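You operate a simulated robot arm through the tools that you are given. There is no shell and no other tool. Be economical: measure what you need, move in short steps, check, and stop when the job is done.

Carry out the task below with a simulated robot arm. There is one attempt and no reset: what you move stays moved.

## Task
Push the tail and stop plugs into their sockets, close up the junction box and light the tail circuit.
Fine: lid shut and catch locked before the battery switch goes on; the dial is set already; the other plugs end up in their sockets.
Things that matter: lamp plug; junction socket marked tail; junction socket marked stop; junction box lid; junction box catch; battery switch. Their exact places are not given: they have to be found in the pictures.

It is judged by the outcome, as a careful person would: the job done as asked, and still so three seconds after it is handed in. It fails if anything else is knocked over, pushed out of place, dropped, spilled or broken. Lids that push on must go on centred and level and be pressed home; caps that screw on are set level and turned clockwise until they are tight.

## Robot
A 7-joint arm with a two-finger parallel gripper on a trunk, on a base that drives. Base frame: it is fixed to the floor where the robot stands at the start and does not move with it; the origin is under the middle of the robot, x ahead of it, y to its left, z up. Units: mm, rad, N and s.
With the tool pointing down near the work surface it reaches from about 460 to 920 mm from the robot's upright axis, wherever it stands. Its first joint turns from -2.007 to 2.007 rad. Places, roughly: junction socket marked tail [600, 100, 900]; junction socket marked stop [600, 100, 900]; junction box lid [800, 0, 1100]; junction box catch [500, 200, 1000]; battery switch [600, 1500, 1100]. Payload 3.91 kg.
Tool frame: the origin (TCP) lies between the finger pads and is the grasp point; the fingertips stand 30 mm ahead of it; z points along the fingers, y is the line along which they close. Largest opening 110 mm; finger width 20, thickness 10; the body of the gripper, 48 by 112 mm, starts 55 mm behind the TCP.
Orientation is told as [roll, pitch, yaw] about the base's x, y, z axes, in that order, counted from this pose: with the fingers straight down and closing along the base's y, the tool's x points along the base's -x, its y along +y and its z along -z.

## Interface
- The arm moves only by the tool servo_tool. Its argument "series" is one flat list of numbers, 7 for each row, row after row: the shift along the tool's x, y, z in units of 50 mm (1.0 is 50 mm), then the turn, a rotation vector about the tool's x, y, z in units of 4 degrees (1.0 is 4 degrees), then the closure, from 0 (fully open) to 1 (shut). In form: [x, y, z, rx, ry, rz, jaw, x, y, z, rx, ry, rz, jaw, ...]. A call has 1 to 8 rows; each row shifts and turns the commanded pose from where the row before left it, along the tool's axes as they then stand. A call with a number of a shift or a turn outside -1 to 1 is refused whole. A row lasts 0.2 s, in which the tool goes at most 50 mm and 0.15 rad; a call with a longer step from one row to the next is refused whole, and so is a gripper value outside its range. Where a pose cannot be reached the arm comes as near as it can. A force on the tool above 40 N (or 10 N above the force at the start of the call, whichever is more), or a blocked arm, ends the call early, and 0.2 s more pass. The fingers move at their own pace (about 153 mm/s each) and stop on an object; they squeeze with about 26 N. The grip force told is the motor's: it shows also when the fingers shut on nothing. Time passes only in rows, and 0.2 s behind the last, so rows that do not move let the fingers close. The reply holds the time, the measured pose of the TCP, the force on the tool along the base axes, the opening and the grip force, in the units named above and with some noise.
- Cameras (640 x 400 px; columns grow to the right, rows downward): "scene" is now at [222.5, 175.1, 1509.2]; the picture's right is [-0.38, -0.93, 0.00], its down [-0.56, 0.23, -0.80] and it looks along [0.74, -0.30, -0.61] (base axes); focal length 268 px, centre (320, 200). "wrist" rides on the gripper at [72, 17, -103] in the tool frame; the picture's right is [-0.23, 0.97, 0.00], its down [-0.76, -0.18, -0.62] and it looks along [-0.61, -0.14, 0.78] (tool axes); focal length 222 px, centre (320, 200).
- snapshot(camera): a new picture of that camera. The clock stands still meanwhile.
- raise_lower(by): slides the trunk up (or, below 0, down) by that many mm; the arm and the scene camera ride with it, the base frame stays. It gives what a move gives, with no picture.
- drive_base(legs): drives the robot by 1 to 6 legs, each [ahead, left, turn to the left] in mm, mm and rad, along the robot's own axes; the way and the turn of a leg run together, so that a leg with both is an arc; at most 1500 mm and 3.142 rad a leg. The arm and the cameras ride along, it lands a little off, and it stops where it bumps. It gives what a move gives.
- aim_head(pan, tilt): turns the head with the scene camera to pan (to the left, within 1.396 rad either way) and tilt (down, from -0.506 to 1.204), counted from straight ahead of the robot. It gives what a move gives.
- locate(camera, pixels): for up to 12 pixels [column, row] of the newest picture of that camera ("zoom" is the newest enlarged one), the place [x, y, z] in the base frame of the surface seen there, good to about 2 mm. The clock stands still meanwhile.
- zoom(camera, box): a new picture of the part [left, top, right, bottom] of that camera's present view, enlarged. The clock stands still meanwhile.
- finish_job(): hands the job in; it is judged then, once.

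Work in short steps. Measure before you move; look again where a grasp or a placing could have gone wrong, and mend it. You have 80 turns and 68 pictures in all, those below and enlarged ones among them. Open the gripper and draw the arm clear of the work before you hand the job in, unless the task says otherwise; then end with one line.

The tools are called after "Request:" by a JSON object that holds its "fn" and its "kwargs". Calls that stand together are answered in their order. servo_tool: Moves the arm, as the interface text tells. Its arguments: {"type":"object","properties":{"series":{"type":"array"}},"required":["series"]} The other tools are called the same way: raise_lower (by) slides the trunk up or down; drive_base (legs) drives the base; aim_head (pan, tilt) turns the head that bears the scene camera; snapshot (camera) takes a picture; locate (camera, pixels) gives the place of the surface under pixels of a picture; zoom (camera, box) takes an enlarged picture of a part of a camera's view; finish_job () hands the job in.

At the start:

```text
t: 0.0
eef_pos: [482.5, 109.9, 1311.8]
orientation: [-0.001, 0.0, 0.0]
contact_force: [0.0, -0.4, -0.8]
width: 110.2
finger_force: 0.0
trunk travel left (down, up): [-850.0, 140.0]
robot x, y, heading: [-0.4, -3.7, 0.0]
head pan, tilt: [-0.384, 0.651]
```

scene: 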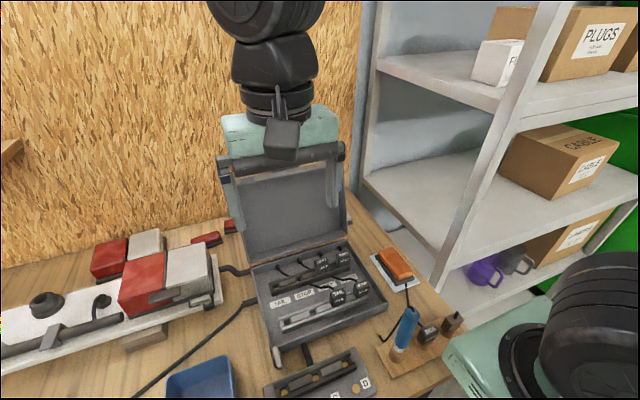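
wrist: 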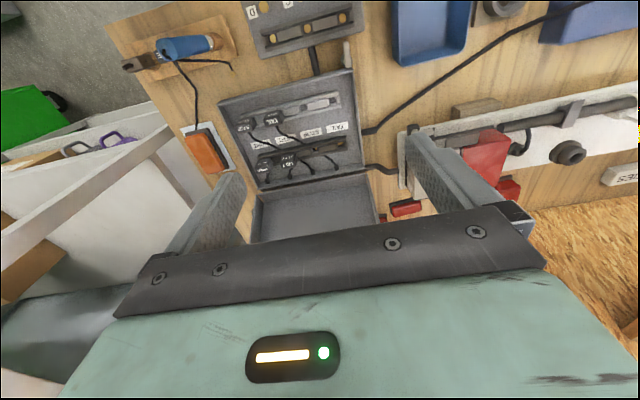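

The box is at about (310,290) in the scene view, with the lid standing open. I'll enlarge the box in both views.

Request:
{"fn": "zoom", "kwargs": {"camera": "scene", "box": [220, 220, 420, 400]}}

Request:
{"fn": "zoom", "kwargs": {"camera": "wrist", "box": [200, 60, 400, 220]}}

```text
2.22 times, centred on (320, 310) of scene
```

zoom: 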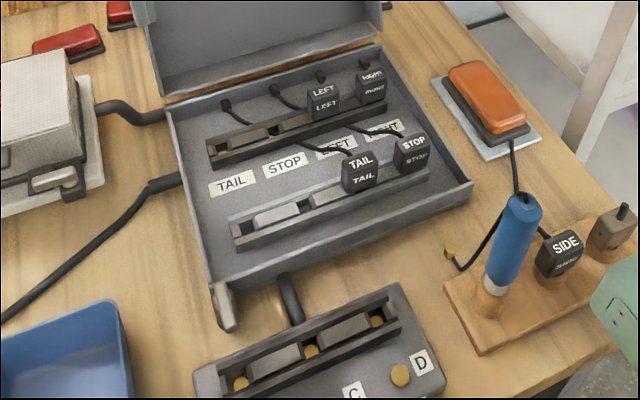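

```text
2.50 times, centred on (300, 140) of wrist
```

zoom: 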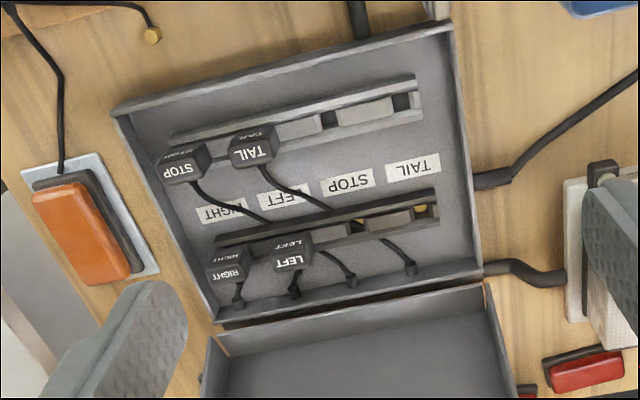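

The TAIL and STOP plugs sit in the front rail, and the back rail has empty TAIL and STOP sockets. I'll aim the head straight at the box and its front, and look left for the battery switch.

Request:
{"fn": "aim_head", "kwargs": {"pan": -0.1, "tilt": 1.0}}

Request:
{"fn": "snapshot", "kwargs": {"camera": "scene"}}

Request:
{"fn": "aim_head", "kwargs": {"pan": 1.2, "tilt": 0.4}}

Request:
{"fn": "snapshot", "kwargs": {"camera": "scene"}}

```text
t: 0.8
eef_pos: [481.5, 110.4, 1311.6]
orientation: [-0.001, 0.0, 0.0]
contact_force: [-0.3, 0.2, 0.4]
width: 109.8
finger_force: 0.1
trunk travel left (down, up): [-850.0, 140.0]
robot x, y, heading: [2.2, 1.4, -0.0]
head pan, tilt: [-0.099, 1.0]
```

```text
63 pictures are left
```

scene: 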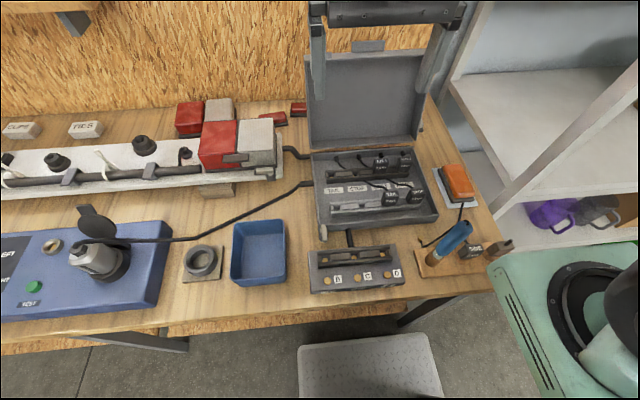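

```text
t: 2.3
eef_pos: [481.9, 109.7, 1311.8]
orientation: [-0.001, -0.003, 0.0]
contact_force: [-0.7, -0.5, 0.6]
width: 109.9
finger_force: 0.1
trunk travel left (down, up): [-850.0, 140.0]
robot x, y, heading: [2.3, 3.2, 0.0]
head pan, tilt: [1.201, 0.4]
```

```text
62 pictures are left
```

scene: 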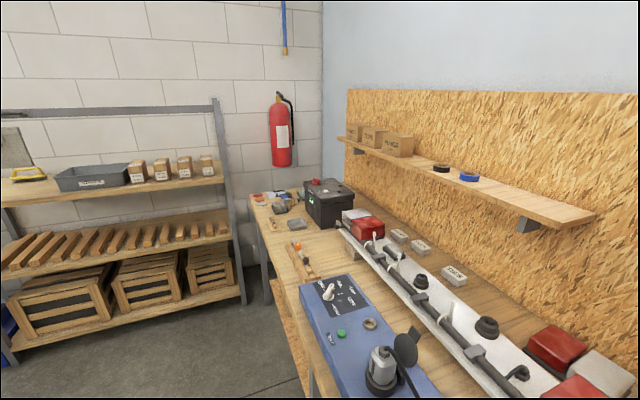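

The blue panel has a dial and a green button, and the battery behind it has something red on top. I'll enlarge both.

Request:
{"fn": "zoom", "kwargs": {"camera": "scene", "box": [240, 160, 400, 260]}}

Request:
{"fn": "zoom", "kwargs": {"camera": "scene", "box": [290, 260, 450, 400]}}

Request:
{"fn": "locate", "kwargs": {"camera": "scene", "pixels": [[317, 182], [335, 195], [330, 290], [342, 333], [371, 323], [385, 365]]}}

```text
4.00 times, centred on (320, 210) of scene
```

zoom: 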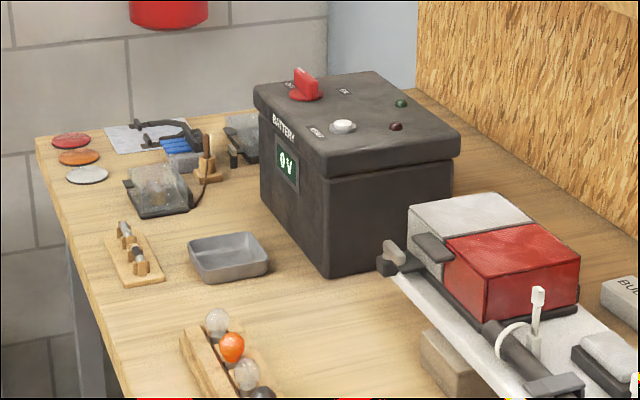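

```text
2.86 times, centred on (370, 330) of scene
```

zoom: 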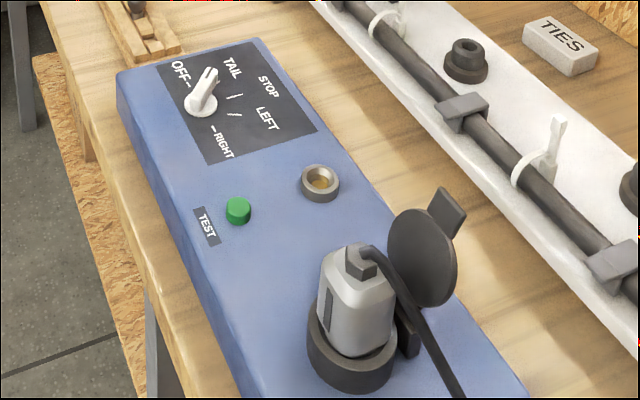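

```text
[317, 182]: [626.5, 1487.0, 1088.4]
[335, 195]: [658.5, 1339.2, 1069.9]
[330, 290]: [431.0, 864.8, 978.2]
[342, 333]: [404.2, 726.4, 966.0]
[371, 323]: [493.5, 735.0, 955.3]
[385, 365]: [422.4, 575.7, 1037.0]
```

The switch is a red rotary knob on the battery, and the dial already points to TAIL. Next I'll measure the junction box with the head turned back to it.

Request:
{"fn": "aim_head", "kwargs": {"pan": -0.25, "tilt": 0.85}}

Request:
{"fn": "zoom", "kwargs": {"camera": "scene", "box": [260, 140, 420, 240]}}

```text
t: 3.9
eef_pos: [482.9, 109.3, 1311.6]
orientation: [-0.001, 0.0, 0.0]
contact_force: [0.6, -0.2, 0.1]
width: 110.0
finger_force: 0.1
trunk travel left (down, up): [-850.0, 140.0]
robot x, y, heading: [-1.1, 3.1, -0.0]
head pan, tilt: [-0.25, 0.85]
```

```text
4.00 times, centred on (340, 190) of scene
```

zoom: 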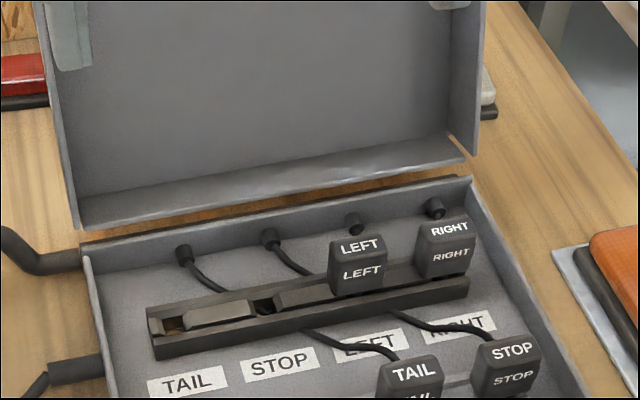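

Empty sockets show at about (172,325) and (263,305) in the zoom. I'll measure these, and take a second zoom lower down for the plugs.

Request:
{"fn": "locate", "kwargs": {"camera": "zoom", "pixels": [[172, 325], [263, 305], [361, 246], [450, 228], [415, 372], [512, 350], [220, 310], [151, 310], [167, 314], [255, 300], [272, 308]]}}

Request:
{"fn": "zoom", "kwargs": {"camera": "scene", "box": [270, 190, 430, 290]}}

```text
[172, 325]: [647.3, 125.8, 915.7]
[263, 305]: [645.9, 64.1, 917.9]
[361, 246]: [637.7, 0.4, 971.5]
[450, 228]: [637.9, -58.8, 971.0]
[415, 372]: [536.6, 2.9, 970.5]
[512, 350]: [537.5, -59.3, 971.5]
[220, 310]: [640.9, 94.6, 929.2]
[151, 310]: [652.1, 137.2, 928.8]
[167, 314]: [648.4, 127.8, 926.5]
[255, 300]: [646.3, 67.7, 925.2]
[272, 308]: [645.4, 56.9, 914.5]
```

```text
4.00 times, centred on (350, 240) of scene
```

zoom: 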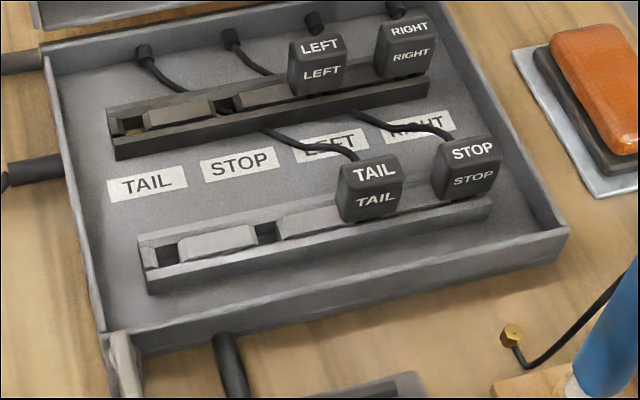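

I need the plug dimensions, so I'll zoom tighter on the two plugs.

Request:
{"fn": "zoom", "kwargs": {"camera": "scene", "box": [340, 215, 404, 255]}}

Request:
{"fn": "locate", "kwargs": {"camera": "zoom", "pixels": [[150, 130], [250, 100], [200, 160], [300, 130], [60, 300]]}}

```text
10.00 times, centred on (372, 235) of scene
```

zoom: 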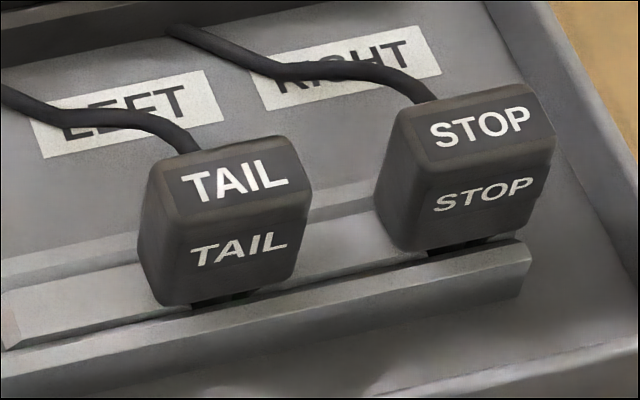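

```text
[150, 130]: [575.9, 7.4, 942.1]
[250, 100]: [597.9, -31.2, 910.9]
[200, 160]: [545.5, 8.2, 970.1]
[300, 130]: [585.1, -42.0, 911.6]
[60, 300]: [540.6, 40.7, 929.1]
```

Request:
{"fn": "locate", "kwargs": {"camera": "zoom", "pixels": [[170, 215], [300, 185], [280, 142], [165, 170], [235, 180], [165, 285], [285, 268], [150, 190], [410, 155], [540, 130], [480, 125], [230, 297]]}}

```text
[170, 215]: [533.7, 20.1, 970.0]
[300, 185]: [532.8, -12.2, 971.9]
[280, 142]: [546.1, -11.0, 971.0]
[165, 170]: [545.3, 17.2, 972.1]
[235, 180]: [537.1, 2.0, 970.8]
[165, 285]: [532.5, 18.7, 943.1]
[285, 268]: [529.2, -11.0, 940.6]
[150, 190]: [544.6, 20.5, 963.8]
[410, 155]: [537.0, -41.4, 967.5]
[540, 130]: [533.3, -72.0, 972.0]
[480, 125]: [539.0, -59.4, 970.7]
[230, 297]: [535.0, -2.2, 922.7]
```

Plugs are about 33 wide (y), 18 deep (x), z 941–972. Now the same tight zoom on the back rail for the sockets and the LEFT/RIGHT plugs.

Request:
{"fn": "zoom", "kwargs": {"camera": "scene", "box": [292, 202, 340, 232]}}

Request:
{"fn": "locate", "kwargs": {"camera": "zoom", "pixels": [[60, 200], [100, 210], [130, 200], [380, 180], [420, 165], [445, 150], [40, 160], [200, 180], [250, 160], [250, 230]]}}

Request:
{"fn": "zoom", "kwargs": {"camera": "scene", "box": [332, 190, 380, 220]}}

```text
13.33 times, centred on (316, 217) of scene
```

zoom: 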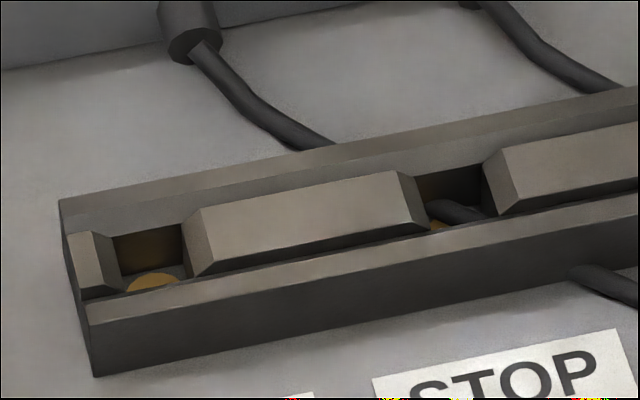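

```text
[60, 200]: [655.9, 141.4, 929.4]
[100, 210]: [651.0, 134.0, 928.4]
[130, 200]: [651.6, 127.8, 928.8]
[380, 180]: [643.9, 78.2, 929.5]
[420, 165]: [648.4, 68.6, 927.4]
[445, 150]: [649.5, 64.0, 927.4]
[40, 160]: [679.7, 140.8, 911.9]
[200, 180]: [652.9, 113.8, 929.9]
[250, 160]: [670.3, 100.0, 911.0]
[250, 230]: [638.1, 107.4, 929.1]
```

```text
13.33 times, centred on (356, 205) of scene
```

zoom: 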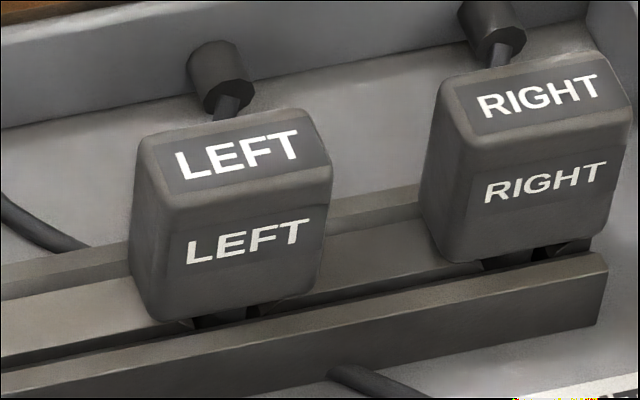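

The TAIL cable currently crosses the STOP socket, so TAIL goes first. I'll measure the plug edges in this zoom, then the socket edges.

Request:
{"fn": "locate", "kwargs": {"camera": "zoom", "pixels": [[150, 190], [325, 180], [310, 115], [160, 135], [145, 300], [310, 285], [240, 155], [455, 130], [620, 120], [605, 65], [445, 90], [545, 100]]}}

Request:
{"fn": "zoom", "kwargs": {"camera": "scene", "box": [292, 202, 340, 232]}}

Request:
{"fn": "locate", "kwargs": {"camera": "zoom", "pixels": [[116, 250], [182, 240], [152, 284], [98, 240], [202, 220], [416, 205], [488, 185], [398, 180], [504, 160], [90, 310], [75, 215], [125, 275]]}}

```text
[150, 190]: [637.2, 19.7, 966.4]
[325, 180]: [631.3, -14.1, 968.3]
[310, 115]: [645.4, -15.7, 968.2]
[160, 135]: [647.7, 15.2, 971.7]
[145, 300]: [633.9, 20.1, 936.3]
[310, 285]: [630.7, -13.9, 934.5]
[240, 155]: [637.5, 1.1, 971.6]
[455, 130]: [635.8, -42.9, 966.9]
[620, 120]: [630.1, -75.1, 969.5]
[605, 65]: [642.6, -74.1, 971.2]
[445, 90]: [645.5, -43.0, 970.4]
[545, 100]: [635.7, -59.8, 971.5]
```

```text
13.33 times, centred on (316, 217) of scene
```

zoom: 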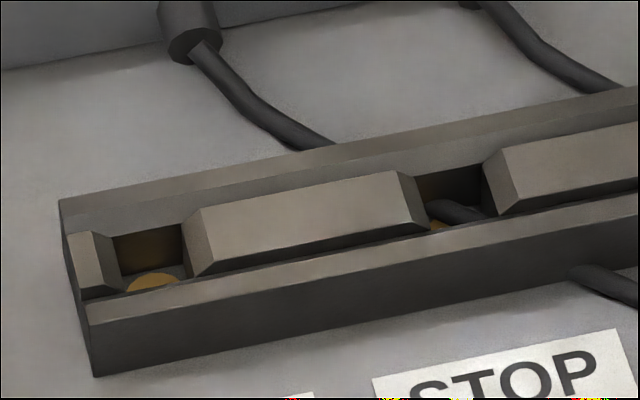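

```text
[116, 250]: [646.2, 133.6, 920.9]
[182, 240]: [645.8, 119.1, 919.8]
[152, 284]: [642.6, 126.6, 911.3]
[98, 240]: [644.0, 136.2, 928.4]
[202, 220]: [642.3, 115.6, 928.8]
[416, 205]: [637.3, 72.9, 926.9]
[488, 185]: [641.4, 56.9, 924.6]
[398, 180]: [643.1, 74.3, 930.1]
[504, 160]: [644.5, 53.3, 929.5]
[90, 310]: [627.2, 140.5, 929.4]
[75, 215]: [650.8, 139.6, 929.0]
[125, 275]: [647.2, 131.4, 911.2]
```

Spacing works out as: TAIL plug centre ≈(539,3), TAIL socket ≈(639,126.2), STOP plug ≈(539,-58.6), STOP socket ≈(639,64.5); so each move is about +100 x, +123.3 y. I go above the TAIL plug with the jaws half open.

Request:
{"fn": "servo_tool", "kwargs": {"series": [-0.163, -0.306, 0.717, 0, 0, 0, 0.5, -0.163, -0.306, 0.717, 0, 0, 0, 0.5, -0.163, -0.306, 0.717, 0, 0, 0, 0.5, -0.163, -0.306, 0.717, 0, 0, 0, 0.5, -0.163, -0.306, 0.717, 0, 0, 0, 0.5, -0.163, -0.306, 0.717, 0, 0, 0, 0.5, -0.163, -0.306, 0.717, 0, 0, 0, 0.5, 0, 0, 0, 0, 0, 0, 0.5]}}

Request:
{"fn": "snapshot", "kwargs": {"camera": "wrist"}}

```text
t: 5.7
eef_pos: [539.6, 2.8, 1058.6]
orientation: [0.0, 0.0, 0.0]
contact_force: [-0.5, -0.1, -0.1]
width: 55.0
finger_force: 0.0
trunk travel left (down, up): [-850.0, 140.0]
robot x, y, heading: [-0.2, 1.2, -0.004]
head pan, tilt: [-0.25, 0.85]
```

```text
53 pictures are left
```

wrist: 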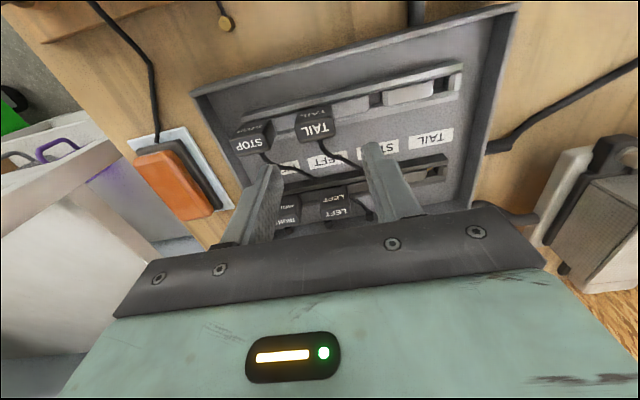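

The TAIL plug shows at (316,122) in the wrist view; I check its place there against the scene readings.

Request:
{"fn": "zoom", "kwargs": {"camera": "wrist", "box": [220, 80, 460, 230]}}

Request:
{"fn": "locate", "kwargs": {"camera": "wrist", "pixels": [[318, 128], [298, 130], [334, 125], [257, 142], [432, 172], [348, 205]]}}

```text
2.67 times, centred on (340, 155) of wrist
```

zoom: 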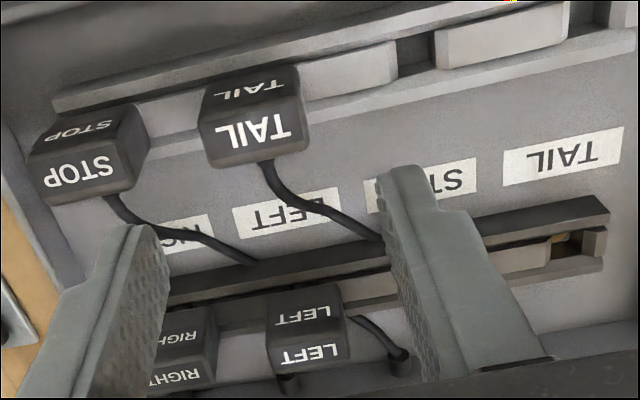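

```text
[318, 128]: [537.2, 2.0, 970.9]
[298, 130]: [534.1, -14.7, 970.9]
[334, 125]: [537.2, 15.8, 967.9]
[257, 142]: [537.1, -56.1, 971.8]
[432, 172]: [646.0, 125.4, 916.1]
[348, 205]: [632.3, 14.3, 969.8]
```

Centre confirmed near (539,2.5). I lower to TCP z≈965, then close.

Request:
{"fn": "servo_tool", "kwargs": {"series": [0, 0, 0.7, 0, 0, 0, 0.5, 0, 0, 0.7, 0, 0, 0, 0.5, 0, 0, 0.47, 0, 0, 0, 0.5, 0, 0, 0, 0, 0, 0, 0.5]}}

Request:
{"fn": "servo_tool", "kwargs": {"series": [0, 0, 0, 0, 0, 0, 0.8, 0, 0, 0, 0, 0, 0, 1, 0, 0, 0, 0, 0, 0, 1]}}

Request:
{"fn": "zoom", "kwargs": {"camera": "scene", "box": [260, 170, 420, 270]}}

```text
t: 6.7
eef_pos: [541.6, 3.0, 966.5]
orientation: [-0.001, 0.0, 0.0]
contact_force: [-1.2, 0.6, -0.8]
width: 55.1
finger_force: 0.1
trunk travel left (down, up): [-850.0, 140.0]
robot x, y, heading: [-3.0, 4.8, -0.0]
head pan, tilt: [-0.25, 0.85]
```

```text
t: 7.5
eef_pos: [542.0, 0.8, 966.0]
orientation: [-0.002, 0.002, 0.0]
contact_force: [0.4, -13.5, -1.2]
width: 35.1
finger_force: 26.1
trunk travel left (down, up): [-850.0, 140.0]
robot x, y, heading: [0.6, -1.8, 0.0]
head pan, tilt: [-0.25, 0.85]
```

```text
4.00 times, centred on (340, 220) of scene
```

zoom: 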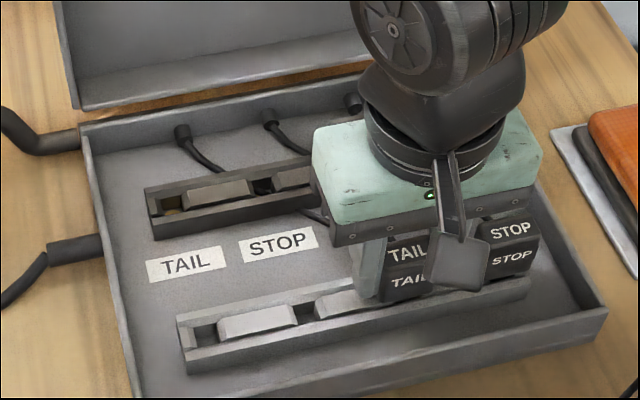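

Gripped at 35 mm. I lift straight up 65 mm.

Request:
{"fn": "servo_tool", "kwargs": {"series": [0, 0, -0.3, 0, 0, 0, 1, 0, 0, -0.4, 0, 0, 0, 1, 0, 0, -0.6, 0, 0, 0, 1, 0, 0, 0, 0, 0, 0, 1]}}

Request:
{"fn": "zoom", "kwargs": {"camera": "wrist", "box": [220, 80, 460, 230]}}

```text
t: 8.5
eef_pos: [541.3, 4.9, 1032.2]
orientation: [0.001, 0.0, -0.001]
contact_force: [-0.1, -0.3, -1.2]
width: 35.1
finger_force: 26.2
trunk travel left (down, up): [-850.0, 140.0]
robot x, y, heading: [4.3, -0.6, -0.002]
head pan, tilt: [-0.25, 0.85]
```

```text
2.67 times, centred on (340, 155) of wrist
```

zoom: 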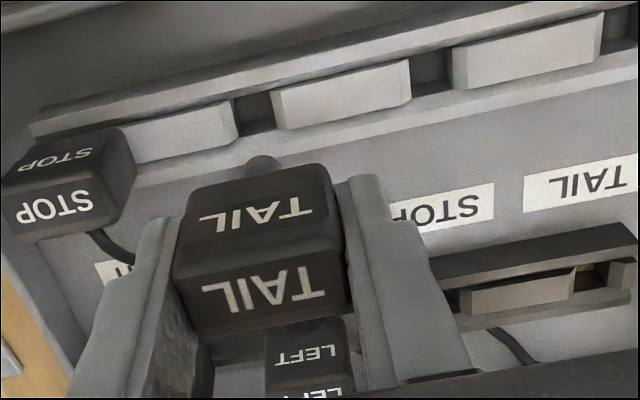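

Plug lifted cleanly. I measure the vacated slot, the other slots and the held plug from the wrist view.

Request:
{"fn": "locate", "kwargs": {"camera": "zoom", "pixels": [[236, 125], [273, 108], [409, 78], [455, 65], [571, 285], [598, 278], [577, 268], [262, 280], [190, 250], [335, 225], [262, 200]]}}

```text
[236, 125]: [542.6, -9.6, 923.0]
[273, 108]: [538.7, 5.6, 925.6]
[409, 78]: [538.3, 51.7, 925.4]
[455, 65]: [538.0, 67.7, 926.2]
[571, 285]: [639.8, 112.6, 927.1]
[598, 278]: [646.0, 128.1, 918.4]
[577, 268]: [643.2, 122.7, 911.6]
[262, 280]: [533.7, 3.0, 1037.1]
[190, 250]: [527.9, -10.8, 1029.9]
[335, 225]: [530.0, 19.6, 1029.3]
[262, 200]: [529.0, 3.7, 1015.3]
```

I move over the TAIL socket (+100 x, +120 y), staying high, then look.

Request:
{"fn": "servo_tool", "kwargs": {"series": [-0.5, 0.6, 0, 0, 0, 0, 1, -0.5, 0.6, 0, 0, 0, 0, 1, -0.5, 0.6, 0, 0, 0, 0, 1, -0.5, 0.6, 0, 0, 0, 0, 1, 0, 0, 0, 0, 0, 0, 1]}}

Request:
{"fn": "zoom", "kwargs": {"camera": "scene", "box": [260, 170, 388, 250]}}

Request:
{"fn": "zoom", "kwargs": {"camera": "wrist", "box": [240, 100, 400, 200]}}

```text
t: 9.7
eef_pos: [642.4, 123.6, 1030.4]
orientation: [-0.002, -0.001, -0.001]
contact_force: [0.8, -0.1, -0.3]
width: 35.0
finger_force: 25.7
trunk travel left (down, up): [-850.0, 140.0]
robot x, y, heading: [-0.5, -1.3, 0.001]
head pan, tilt: [-0.25, 0.85]
```

```text
5.00 times, centred on (324, 210) of scene
```

zoom: 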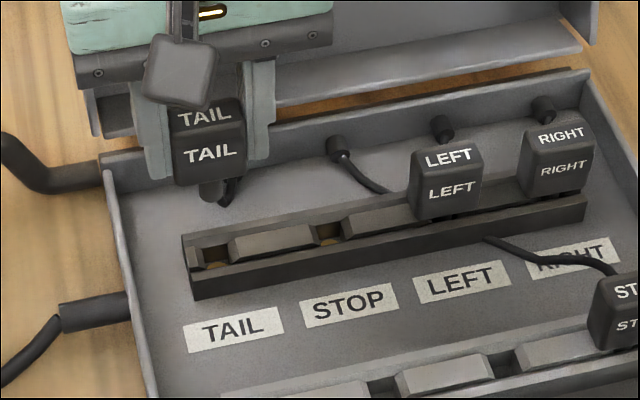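

```text
4.00 times, centred on (320, 150) of wrist
```

zoom: 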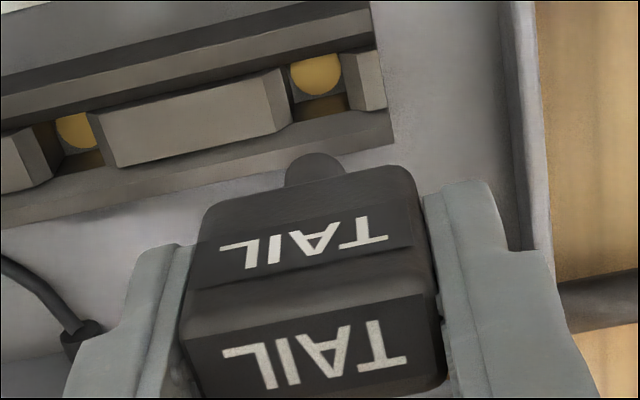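

The pin under the plug is visible at (315,168) and the socket's brass contact at (317,75). I measure both.

Request:
{"fn": "locate", "kwargs": {"camera": "zoom", "pixels": [[317, 75], [290, 85], [344, 72], [268, 75], [282, 115], [350, 105], [294, 165], [340, 160], [315, 165], [200, 240], [425, 210], [76, 130]]}}

```text
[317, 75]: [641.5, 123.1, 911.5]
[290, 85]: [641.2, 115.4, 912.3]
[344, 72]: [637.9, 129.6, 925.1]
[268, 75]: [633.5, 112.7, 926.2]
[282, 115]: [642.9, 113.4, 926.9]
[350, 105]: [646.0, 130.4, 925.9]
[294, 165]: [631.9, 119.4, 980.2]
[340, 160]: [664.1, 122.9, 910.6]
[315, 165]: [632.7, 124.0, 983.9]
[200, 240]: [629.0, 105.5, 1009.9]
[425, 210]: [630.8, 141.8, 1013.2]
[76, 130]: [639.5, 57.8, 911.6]
```

Pin centre is about y 124 and the socket about y 122.7, so I shift -1 mm in y and go down most of the way.

Request:
{"fn": "servo_tool", "kwargs": {"series": [0, -0.02, 0.3, 0, 0, 0, 1, 0, 0, 0.3, 0, 0, 0, 1, 0, 0, 0.2, 0, 0, 0, 1, 0, 0, 0.1, 0, 0, 0, 1, 0, 0, 0, 0, 0, 0, 1]}}

Request:
{"fn": "zoom", "kwargs": {"camera": "scene", "box": [260, 180, 356, 240]}}

Request:
{"fn": "zoom", "kwargs": {"camera": "wrist", "box": [240, 80, 400, 180]}}

```text
t: 10.9
eef_pos: [641.4, 123.9, 986.5]
orientation: [0.001, 0.0, -0.001]
contact_force: [-0.2, 0.6, 0.2]
width: 35.3
finger_force: 25.9
trunk travel left (down, up): [-850.0, 140.0]
robot x, y, heading: [1.1, -3.1, 0.003]
head pan, tilt: [-0.25, 0.85]
```

```text
6.67 times, centred on (308, 210) of scene
```

zoom: 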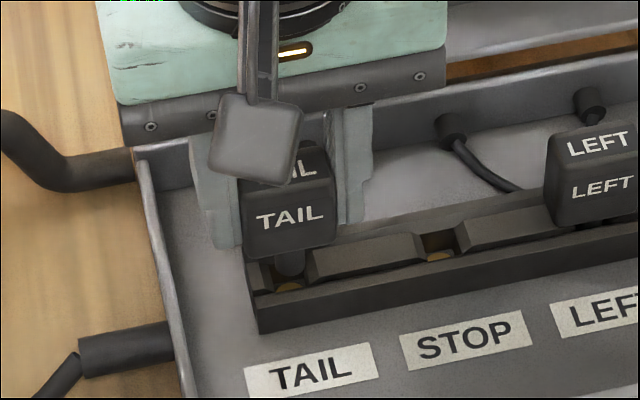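

```text
4.00 times, centred on (320, 130) of wrist
```

zoom: 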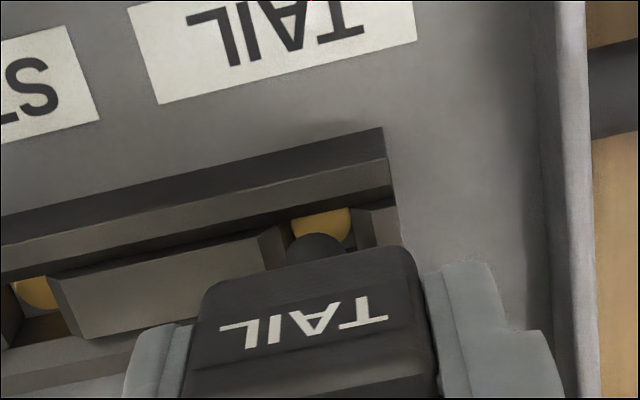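

The pin sits over the slot in both views. I press down in small steps to about z 965.

Request:
{"fn": "servo_tool", "kwargs": {"series": [0, 0, 0.12, 0, 0, 0, 1, 0, 0, 0.1, 0, 0, 0, 1, 0, 0, 0.1, 0, 0, 0, 1, 0, 0, 0.08, 0, 0, 0, 1, 0, 0, 0.04, 0, 0, 0, 1, 0, 0, 0, 0, 0, 0, 1]}}

Request:
{"fn": "zoom", "kwargs": {"camera": "scene", "box": [260, 180, 388, 260]}}

```text
t: 12.3
eef_pos: [639.3, 122.1, 966.4]
orientation: [0.001, -0.002, 0.001]
contact_force: [4.0, -0.1, 9.8]
width: 35.1
finger_force: 26.1
trunk travel left (down, up): [-850.0, 140.0]
robot x, y, heading: [1.0, 0.9, -0.002]
head pan, tilt: [-0.25, 0.85]
```

```text
5.00 times, centred on (324, 220) of scene
```

zoom: 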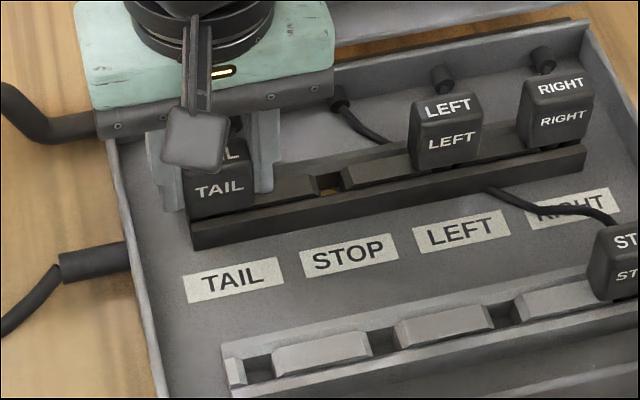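

It is almost home with 10 N resistance; I press a little more.

Request:
{"fn": "servo_tool", "kwargs": {"series": [0, 0, 0.05, 0, 0, 0, 1, 0, 0, 0.05, 0, 0, 0, 1, 0, 0, 0.05, 0, 0, 0, 1, 0, 0, 0, 0, 0, 0, 1]}}

Request:
{"fn": "zoom", "kwargs": {"camera": "scene", "box": [260, 180, 388, 260]}}

```text
t: 13.2
eef_pos: [639.9, 122.1, 959.9]
orientation: [0.002, -0.002, 0.0]
contact_force: [-6.1, -2.2, 21.9]
width: 35.0
finger_force: 25.8
trunk travel left (down, up): [-850.0, 140.0]
robot x, y, heading: [1.1, -0.1, 0.005]
head pan, tilt: [-0.25, 0.85]
stopped in row 4: the force on the tool passed its limit (the readings are from after the stop); the commanded pose is now the measured one
```

```text
5.00 times, centred on (324, 220) of scene
```

zoom: 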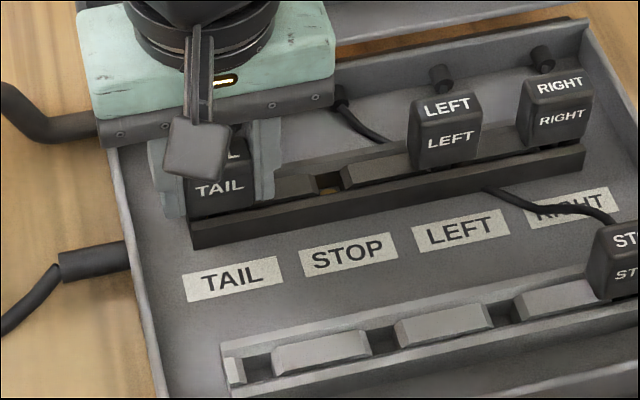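

The press hit a firm stop at z 960. I open a little and rise to inspect the height of the plug.

Request:
{"fn": "servo_tool", "kwargs": {"series": [0, 0, 0, 0, 0, 0, 0.5, 0, 0, 0, 0, 0, 0, 0.5, 0, 0, -0.6, 0, 0, 0, 0.5, 0, 0, -0.8, 0, 0, 0, 0.5, 0, 0, -0.6, 0, 0, 0, 0.5, 0, 0, 0, 0, 0, 0, 0.5]}}

Request:
{"fn": "zoom", "kwargs": {"camera": "scene", "box": [280, 190, 376, 250]}}

Request:
{"fn": "locate", "kwargs": {"camera": "zoom", "pixels": [[125, 155], [410, 85], [560, 55]]}}

```text
t: 14.6
eef_pos: [640.1, 121.6, 1057.9]
orientation: [0.001, -0.002, -0.001]
contact_force: [-0.1, 0.2, 0.5]
width: 55.1
finger_force: 0.0
trunk travel left (down, up): [-850.0, 140.0]
robot x, y, heading: [-1.8, -1.4, 0.001]
head pan, tilt: [-0.25, 0.85]
```

```text
6.67 times, centred on (328, 220) of scene
```

zoom: 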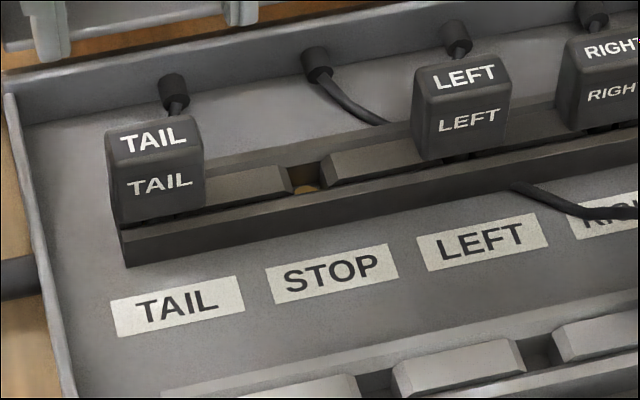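

```text
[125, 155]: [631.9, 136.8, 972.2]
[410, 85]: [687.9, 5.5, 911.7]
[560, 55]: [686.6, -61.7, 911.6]
```

TAIL looks seated like LEFT. I compare heights of the top labels.

Request:
{"fn": "locate", "kwargs": {"camera": "zoom", "pixels": [[153, 140], [464, 76], [608, 48], [140, 145], [440, 85], [160, 135], [470, 70], [116, 160], [203, 145]]}}

```text
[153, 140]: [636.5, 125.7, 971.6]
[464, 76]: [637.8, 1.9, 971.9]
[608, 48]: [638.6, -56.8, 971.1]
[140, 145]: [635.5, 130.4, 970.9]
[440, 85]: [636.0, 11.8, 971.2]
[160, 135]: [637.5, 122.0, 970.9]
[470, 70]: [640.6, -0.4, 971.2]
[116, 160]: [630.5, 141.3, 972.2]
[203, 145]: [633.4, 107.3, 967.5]
```

TAIL is seated flush with its neighbours. Next the STOP plug, at about (540.5,-60.5): I travel over it high up.

Request:
{"fn": "servo_tool", "kwargs": {"series": [0.396, -0.728, 0, 0, 0, 0, 0.5, 0.396, -0.728, 0, 0, 0, 0, 0.5, 0.396, -0.728, 0, 0, 0, 0, 0.5, 0.396, -0.728, 0, 0, 0, 0, 0.5, 0.396, -0.728, 0, 0, 0, 0, 0.5, 0, 0, 0, 0, 0, 0, 0.5, 0, 0, 0, 0, 0, 0, 0.5]}}

Request:
{"fn": "zoom", "kwargs": {"camera": "wrist", "box": [220, 80, 460, 230]}}

```text
t: 16.2
eef_pos: [540.7, -60.2, 1058.1]
orientation: [0.0, -0.001, 0.0]
contact_force: [0.0, -0.2, 0.1]
width: 55.4
finger_force: 0.1
trunk travel left (down, up): [-850.0, 140.0]
robot x, y, heading: [-0.3, 2.0, 0.003]
head pan, tilt: [-0.25, 0.85]
```

```text
2.67 times, centred on (340, 155) of wrist
```

zoom: 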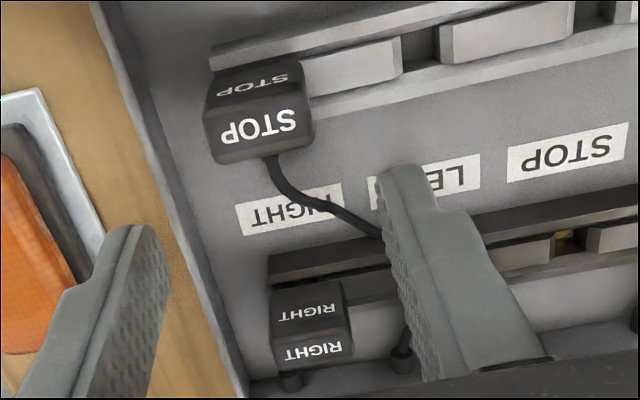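

Aligned over STOP. I check the clearance of the box's right-hand wall before descending.

Request:
{"fn": "locate", "kwargs": {"camera": "zoom", "pixels": [[140, 130], [150, 100], [128, 100], [265, 125], [225, 140], [310, 115], [165, 150]]}}

```text
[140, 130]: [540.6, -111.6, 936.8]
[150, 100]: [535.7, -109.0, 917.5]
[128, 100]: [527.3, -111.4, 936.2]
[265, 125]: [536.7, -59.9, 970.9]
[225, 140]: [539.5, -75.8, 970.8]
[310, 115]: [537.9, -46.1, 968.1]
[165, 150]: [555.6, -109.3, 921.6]
```

Wall at y≈-110, outer finger edge at about -98: clear. I descend to z 967 and grip.

Request:
{"fn": "servo_tool", "kwargs": {"series": [0, -0.01, 0.7, 0, 0, 0, 0.5, 0, 0, 0.7, 0, 0, 0, 0.5, 0, 0, 0.43, 0, 0, 0, 0.5, 0, 0, 0, 0, 0, 0, 0.5, 0, 0, 0, 0, 0, 0, 0.8, 0, 0, 0, 0, 0, 0, 1, 0, 0, 0, 0, 0, 0, 1]}}

Request:
{"fn": "servo_tool", "kwargs": {"series": [0, 0, -0.3, 0, 0, 0, 1, 0, 0, -0.4, 0, 0, 0, 1, 0, 0, -0.6, 0, 0, 0, 1, 0, 0, 0, 0, 0, 0, 1]}}

```text
t: 17.8
eef_pos: [543.4, -60.3, 966.6]
orientation: [-0.001, -0.001, -0.002]
contact_force: [0.4, -6.4, -0.7]
width: 34.9
finger_force: 26.0
trunk travel left (down, up): [-850.0, 140.0]
robot x, y, heading: [-0.7, 1.0, 0.001]
head pan, tilt: [-0.25, 0.85]
```

```text
t: 18.8
eef_pos: [542.3, -59.9, 1033.0]
orientation: [-0.001, 0.0, 0.001]
contact_force: [0.8, -1.2, -0.4]
width: 34.8
finger_force: 26.1
trunk travel left (down, up): [-850.0, 140.0]
robot x, y, heading: [1.1, 0.9, 0.001]
head pan, tilt: [-0.25, 0.85]
```

Lifted cleanly. I move over the STOP socket (+99 x, +121 y).

Request:
{"fn": "servo_tool", "kwargs": {"series": [-0.5, 0.605, 0, 0, 0, 0, 1, -0.5, 0.605, 0, 0, 0, 0, 1, -0.49, 0.605, 0, 0, 0, 0, 1, -0.49, 0.605, 0, 0, 0, 0, 1, 0, 0, 0, 0, 0, 0, 1, 0, 0, 0, 0, 0, 0, 1]}}

Request:
{"fn": "servo_tool", "kwargs": {"series": [0, 0, 0.3, 0, 0, 0, 1, 0, 0, 0.3, 0, 0, 0, 1, 0, 0, 0.2, 0, 0, 0, 1, 0, 0, 0.1, 0, 0, 0, 1, 0, 0, 0, 0, 0, 0, 1]}}

Request:
{"fn": "zoom", "kwargs": {"camera": "wrist", "box": [240, 80, 400, 180]}}

Request:
{"fn": "zoom", "kwargs": {"camera": "scene", "box": [280, 180, 376, 240]}}

```text
t: 20.2
eef_pos: [641.5, 62.0, 1031.9]
orientation: [0.0, -0.002, -0.001]
contact_force: [0.1, 0.7, 0.0]
width: 35.1
finger_force: 26.4
trunk travel left (down, up): [-850.0, 140.0]
robot x, y, heading: [0.4, -2.4, 0.0]
head pan, tilt: [-0.25, 0.85]
```

```text
t: 21.4
eef_pos: [640.8, 61.0, 986.7]
orientation: [-0.001, -0.001, 0.002]
contact_force: [-0.1, 0.4, 0.0]
width: 35.2
finger_force: 25.9
trunk travel left (down, up): [-850.0, 140.0]
robot x, y, heading: [-1.3, 2.0, 0.007]
head pan, tilt: [-0.25, 0.85]
```

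```text
4.00 times, centred on (320, 130) of wrist
```

zoom: 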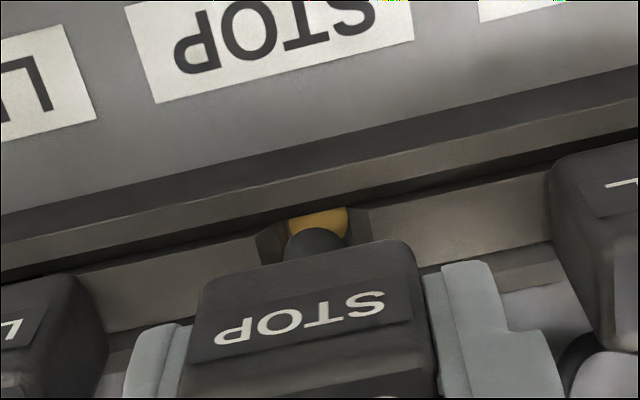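

```text
6.67 times, centred on (328, 210) of scene
```

zoom: 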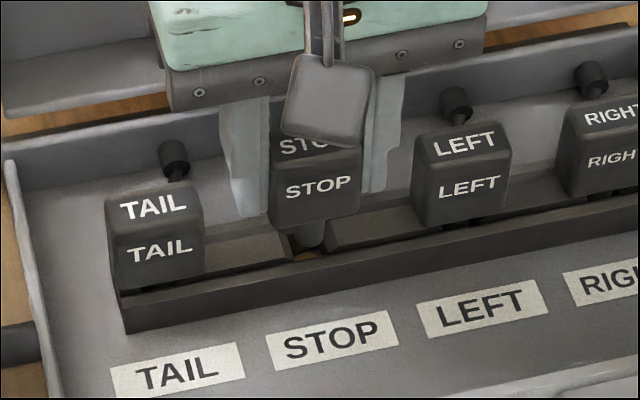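

The STOP pin is over its socket, with the same alignment as TAIL had. I press down to about z 962.

Request:
{"fn": "servo_tool", "kwargs": {"series": [0, 0, 0.12, 0, 0, 0, 1, 0, 0, 0.1, 0, 0, 0, 1, 0, 0, 0.1, 0, 0, 0, 1, 0, 0, 0.08, 0, 0, 0, 1, 0, 0, 0.06, 0, 0, 0, 1, 0, 0, 0.04, 0, 0, 0, 1, 0, 0, 0, 0, 0, 0, 1]}}

Request:
{"fn": "servo_tool", "kwargs": {"series": [0, 0, 0.04, 0, 0, 0, 1, 0, 0, 0.04, 0, 0, 0, 1, 0, 0, 0, 0, 0, 0, 1]}}

Request:
{"fn": "servo_tool", "kwargs": {"series": [0, 0, 0, 0, 0, 0, 0.5, 0, 0, 0, 0, 0, 0, 0.5, 0, 0, -0.6, 0, 0, 0, 0.5, 0, 0, -0.8, 0, 0, 0, 0.5, 0.6, 0, -0.6, 0, 0, 0, 0.5, 0.8, 0, -0.6, 0, 0, 0, 0.5, 0, 0, 0, 0, 0, 0, 0.5]}}

Request:
{"fn": "zoom", "kwargs": {"camera": "scene", "box": [280, 190, 376, 250]}}

```text
t: 23.0
eef_pos: [640.4, 60.9, 964.1]
orientation: [0.002, -0.005, 0.001]
contact_force: [5.2, -1.5, 25.7]
width: 35.3
finger_force: 25.7
trunk travel left (down, up): [-850.0, 140.0]
robot x, y, heading: [-4.1, 0.0, -0.003]
head pan, tilt: [-0.25, 0.85]
```

```text
t: 23.8
eef_pos: [641.1, 61.2, 959.0]
orientation: [0.002, -0.003, 0.0]
contact_force: [-5.9, -2.2, 21.9]
width: 34.7
finger_force: 26.4
trunk travel left (down, up): [-850.0, 140.0]
robot x, y, heading: [1.8, -0.8, -0.005]
head pan, tilt: [-0.25, 0.85]
stopped in row 3: the force on the tool passed its limit (the readings are from after the stop); the commanded pose is now the measured one
```

```text
t: 25.4
eef_pos: [571.8, 60.3, 1087.0]
orientation: [0.0, -0.001, 0.0]
contact_force: [-0.7, -0.3, 1.3]
width: 54.9
finger_force: 0.1
trunk travel left (down, up): [-850.0, 140.0]
robot x, y, heading: [1.6, -0.2, -0.001]
head pan, tilt: [-0.25, 0.85]
```

```text
6.67 times, centred on (328, 220) of scene
```

zoom: 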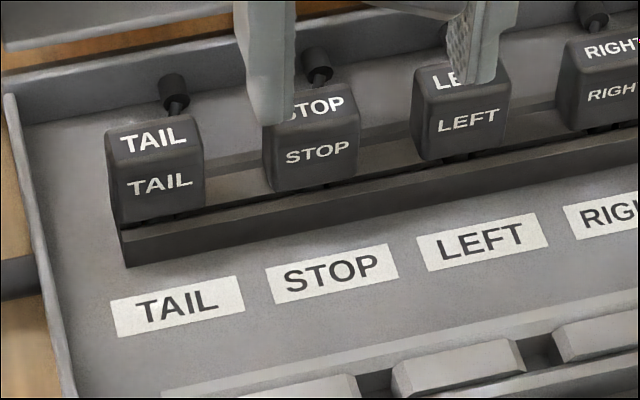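

Both plugs are seated. I back the arm off and look at the lid, hinge and catch.

Request:
{"fn": "servo_tool", "kwargs": {"series": [0.3, 0.5, -0.7, 0, 0, 0, 0.5, 0.3, 0.5, -0.7, 0, 0, 0, 0.5, 0.3, 0.5, -0.7, 0, 0, 0, 0.8, 0.3, 0.5, -0.7, 0, 0, 0, 1, 0.3, 0.5, -0.7, 0, 0, 0, 1, 0, 0, 0, 0, 0, 0, 1]}}

Request:
{"fn": "aim_head", "kwargs": {"pan": -0.25, "tilt": 0.65}}

Request:
{"fn": "zoom", "kwargs": {"camera": "scene", "box": [220, 110, 460, 310]}}

```text
t: 26.8
eef_pos: [495.1, 183.8, 1263.3]
orientation: [0.0, -0.002, 0.0]
contact_force: [0.0, 0.5, -0.4]
width: 0.0
finger_force: 26.1
trunk travel left (down, up): [-850.0, 140.0]
robot x, y, heading: [0.5, 0.4, 0.001]
head pan, tilt: [-0.25, 0.85]
```

```text
t: 27.5
eef_pos: [495.3, 185.1, 1265.4]
orientation: [0.002, -0.001, -0.001]
contact_force: [0.9, -0.6, -0.3]
width: 0.2
finger_force: 25.7
trunk travel left (down, up): [-850.0, 140.0]
robot x, y, heading: [-0.9, 4.2, 0.002]
head pan, tilt: [-0.25, 0.649]
```

```text
2.00 times, centred on (340, 210) of scene
```

zoom: 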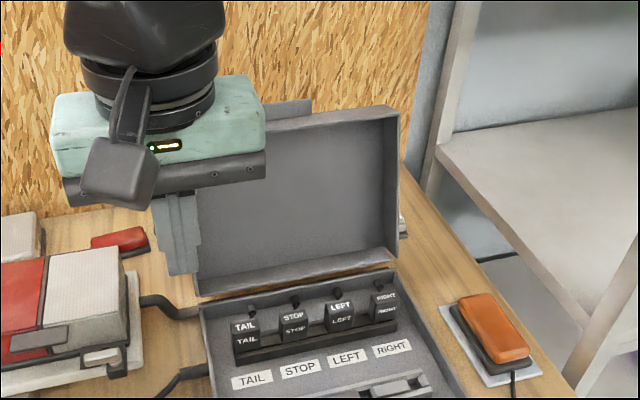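

The lid's top edge runs from about (200,125) to (398,108), with a tab at (290,108). I measure lid geometry.

Request:
{"fn": "locate", "kwargs": {"camera": "zoom", "pixels": [[300, 200], [300, 150], [300, 245], [395, 115], [300, 121], [290, 108], [390, 255], [394, 180], [280, 278], [205, 285], [388, 245], [305, 103]]}}

Request:
{"fn": "aim_head", "kwargs": {"pan": -0.1, "tilt": 1.1}}

Request:
{"fn": "zoom", "kwargs": {"camera": "scene", "box": [240, 100, 480, 300]}}

```text
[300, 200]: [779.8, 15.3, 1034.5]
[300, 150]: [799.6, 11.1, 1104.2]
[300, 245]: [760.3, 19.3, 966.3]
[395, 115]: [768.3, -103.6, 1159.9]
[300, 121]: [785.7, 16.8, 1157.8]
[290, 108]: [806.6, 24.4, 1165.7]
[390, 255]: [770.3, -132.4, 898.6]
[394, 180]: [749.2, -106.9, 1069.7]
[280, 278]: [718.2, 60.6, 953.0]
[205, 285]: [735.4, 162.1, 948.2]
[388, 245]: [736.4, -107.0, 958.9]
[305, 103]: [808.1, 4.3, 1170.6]
```

```text
t: 28.4
eef_pos: [495.6, 184.8, 1264.3]
orientation: [0.001, -0.001, -0.001]
contact_force: [-0.5, 0.3, 0.7]
width: 0.0
finger_force: 26.1
trunk travel left (down, up): [-850.0, 140.0]
robot x, y, heading: [1.4, -1.3, -0.0]
head pan, tilt: [-0.099, 1.1]
```

```text
2.00 times, centred on (360, 200) of scene
```

zoom: 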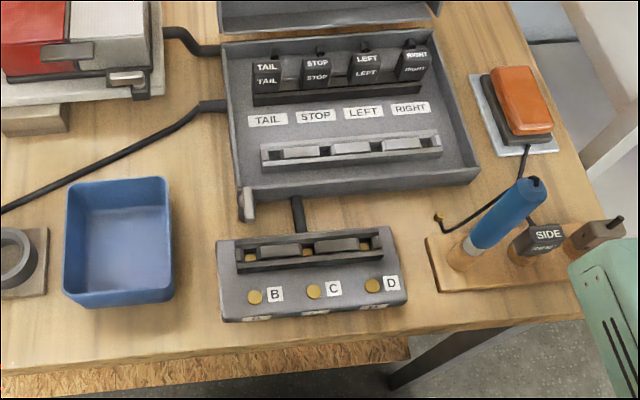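

I measure the box's walls, the catch at (247,205) and the front unit, and take a close-up of the catch.

Request:
{"fn": "locate", "kwargs": {"camera": "zoom", "pixels": [[350, 192], [325, 38], [478, 172], [430, 28], [226, 45], [240, 200], [250, 190], [247, 215], [310, 230], [252, 205], [330, 22]]}}

Request:
{"fn": "zoom", "kwargs": {"camera": "scene", "box": [340, 180, 380, 220]}}

Request:
{"fn": "locate", "kwargs": {"camera": "zoom", "pixels": [[200, 200], [300, 200], [250, 150], [250, 250]]}}

```text
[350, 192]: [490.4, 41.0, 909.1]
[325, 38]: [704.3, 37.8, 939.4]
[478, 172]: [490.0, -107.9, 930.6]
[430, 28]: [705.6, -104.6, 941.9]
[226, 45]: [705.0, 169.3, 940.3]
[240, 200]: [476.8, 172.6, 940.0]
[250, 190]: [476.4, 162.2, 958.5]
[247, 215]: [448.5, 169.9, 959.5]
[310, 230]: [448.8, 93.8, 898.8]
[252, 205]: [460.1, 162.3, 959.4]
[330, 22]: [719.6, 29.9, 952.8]
```

```text
10.00 times, centred on (360, 200) of scene
```

zoom: 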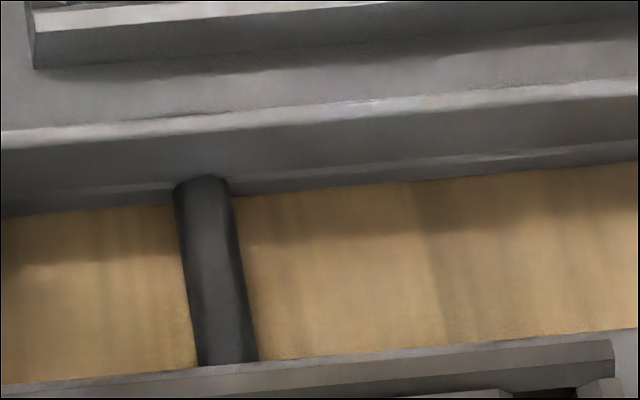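

```text
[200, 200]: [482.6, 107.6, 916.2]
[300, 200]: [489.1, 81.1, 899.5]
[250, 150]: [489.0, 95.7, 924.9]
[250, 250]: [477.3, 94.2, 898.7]
```

The catch is at picture pixel ≈(323,200). Close-up there.

Request:
{"fn": "zoom", "kwargs": {"camera": "scene", "box": [300, 180, 348, 220]}}

```text
10.00 times, centred on (324, 200) of scene
```

zoom: 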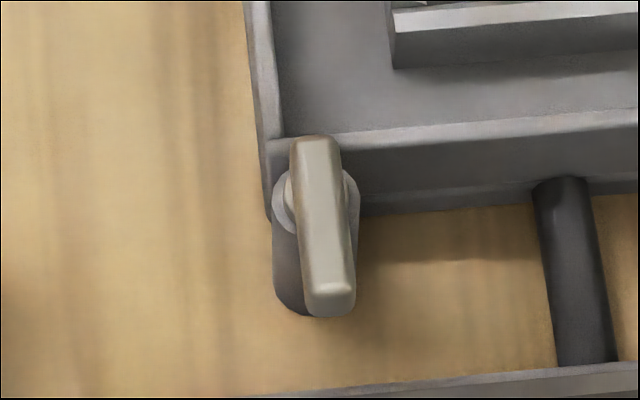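

Request:
{"fn": "locate", "kwargs": {"camera": "zoom", "pixels": [[315, 145], [320, 200], [330, 270], [335, 285], [335, 305], [283, 195], [352, 190], [285, 270], [300, 180], [345, 240]]}}

Request:
{"fn": "snapshot", "kwargs": {"camera": "wrist"}}

```text
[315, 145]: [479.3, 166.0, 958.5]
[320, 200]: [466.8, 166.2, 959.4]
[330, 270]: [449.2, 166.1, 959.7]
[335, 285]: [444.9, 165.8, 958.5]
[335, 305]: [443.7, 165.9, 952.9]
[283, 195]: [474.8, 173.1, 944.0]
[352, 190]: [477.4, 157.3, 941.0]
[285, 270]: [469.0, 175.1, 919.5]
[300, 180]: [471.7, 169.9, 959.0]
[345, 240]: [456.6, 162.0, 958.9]
```

```text
34 pictures are left
```

wrist: 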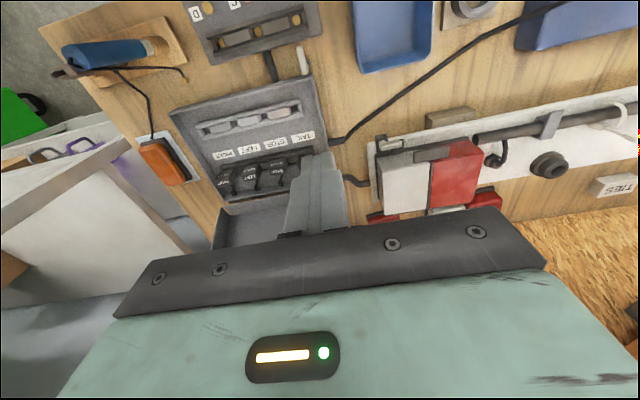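

The lever's bar lies at z≈959 from x 480 to 444 at y≈166, pivoting near (474,165). For closing the lid, I look at the tab on its free edge.

Request:
{"fn": "aim_head", "kwargs": {"pan": -0.2, "tilt": 0.5}}

Request:
{"fn": "zoom", "kwargs": {"camera": "scene", "box": [240, 130, 400, 230]}}

```text
t: 29.4
eef_pos: [495.9, 184.3, 1263.8]
orientation: [0.001, -0.001, 0.0]
contact_force: [-0.9, -0.5, 0.3]
width: 0.5
finger_force: 26.4
trunk travel left (down, up): [-850.0, 140.0]
robot x, y, heading: [2.9, 6.8, -0.002]
head pan, tilt: [-0.201, 0.499]
```

```text
4.00 times, centred on (320, 180) of scene
```

zoom: 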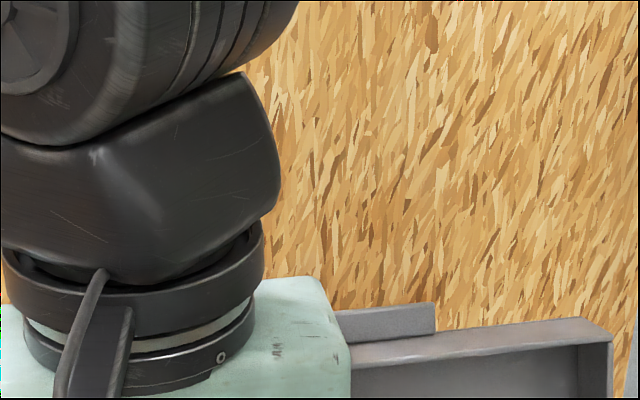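

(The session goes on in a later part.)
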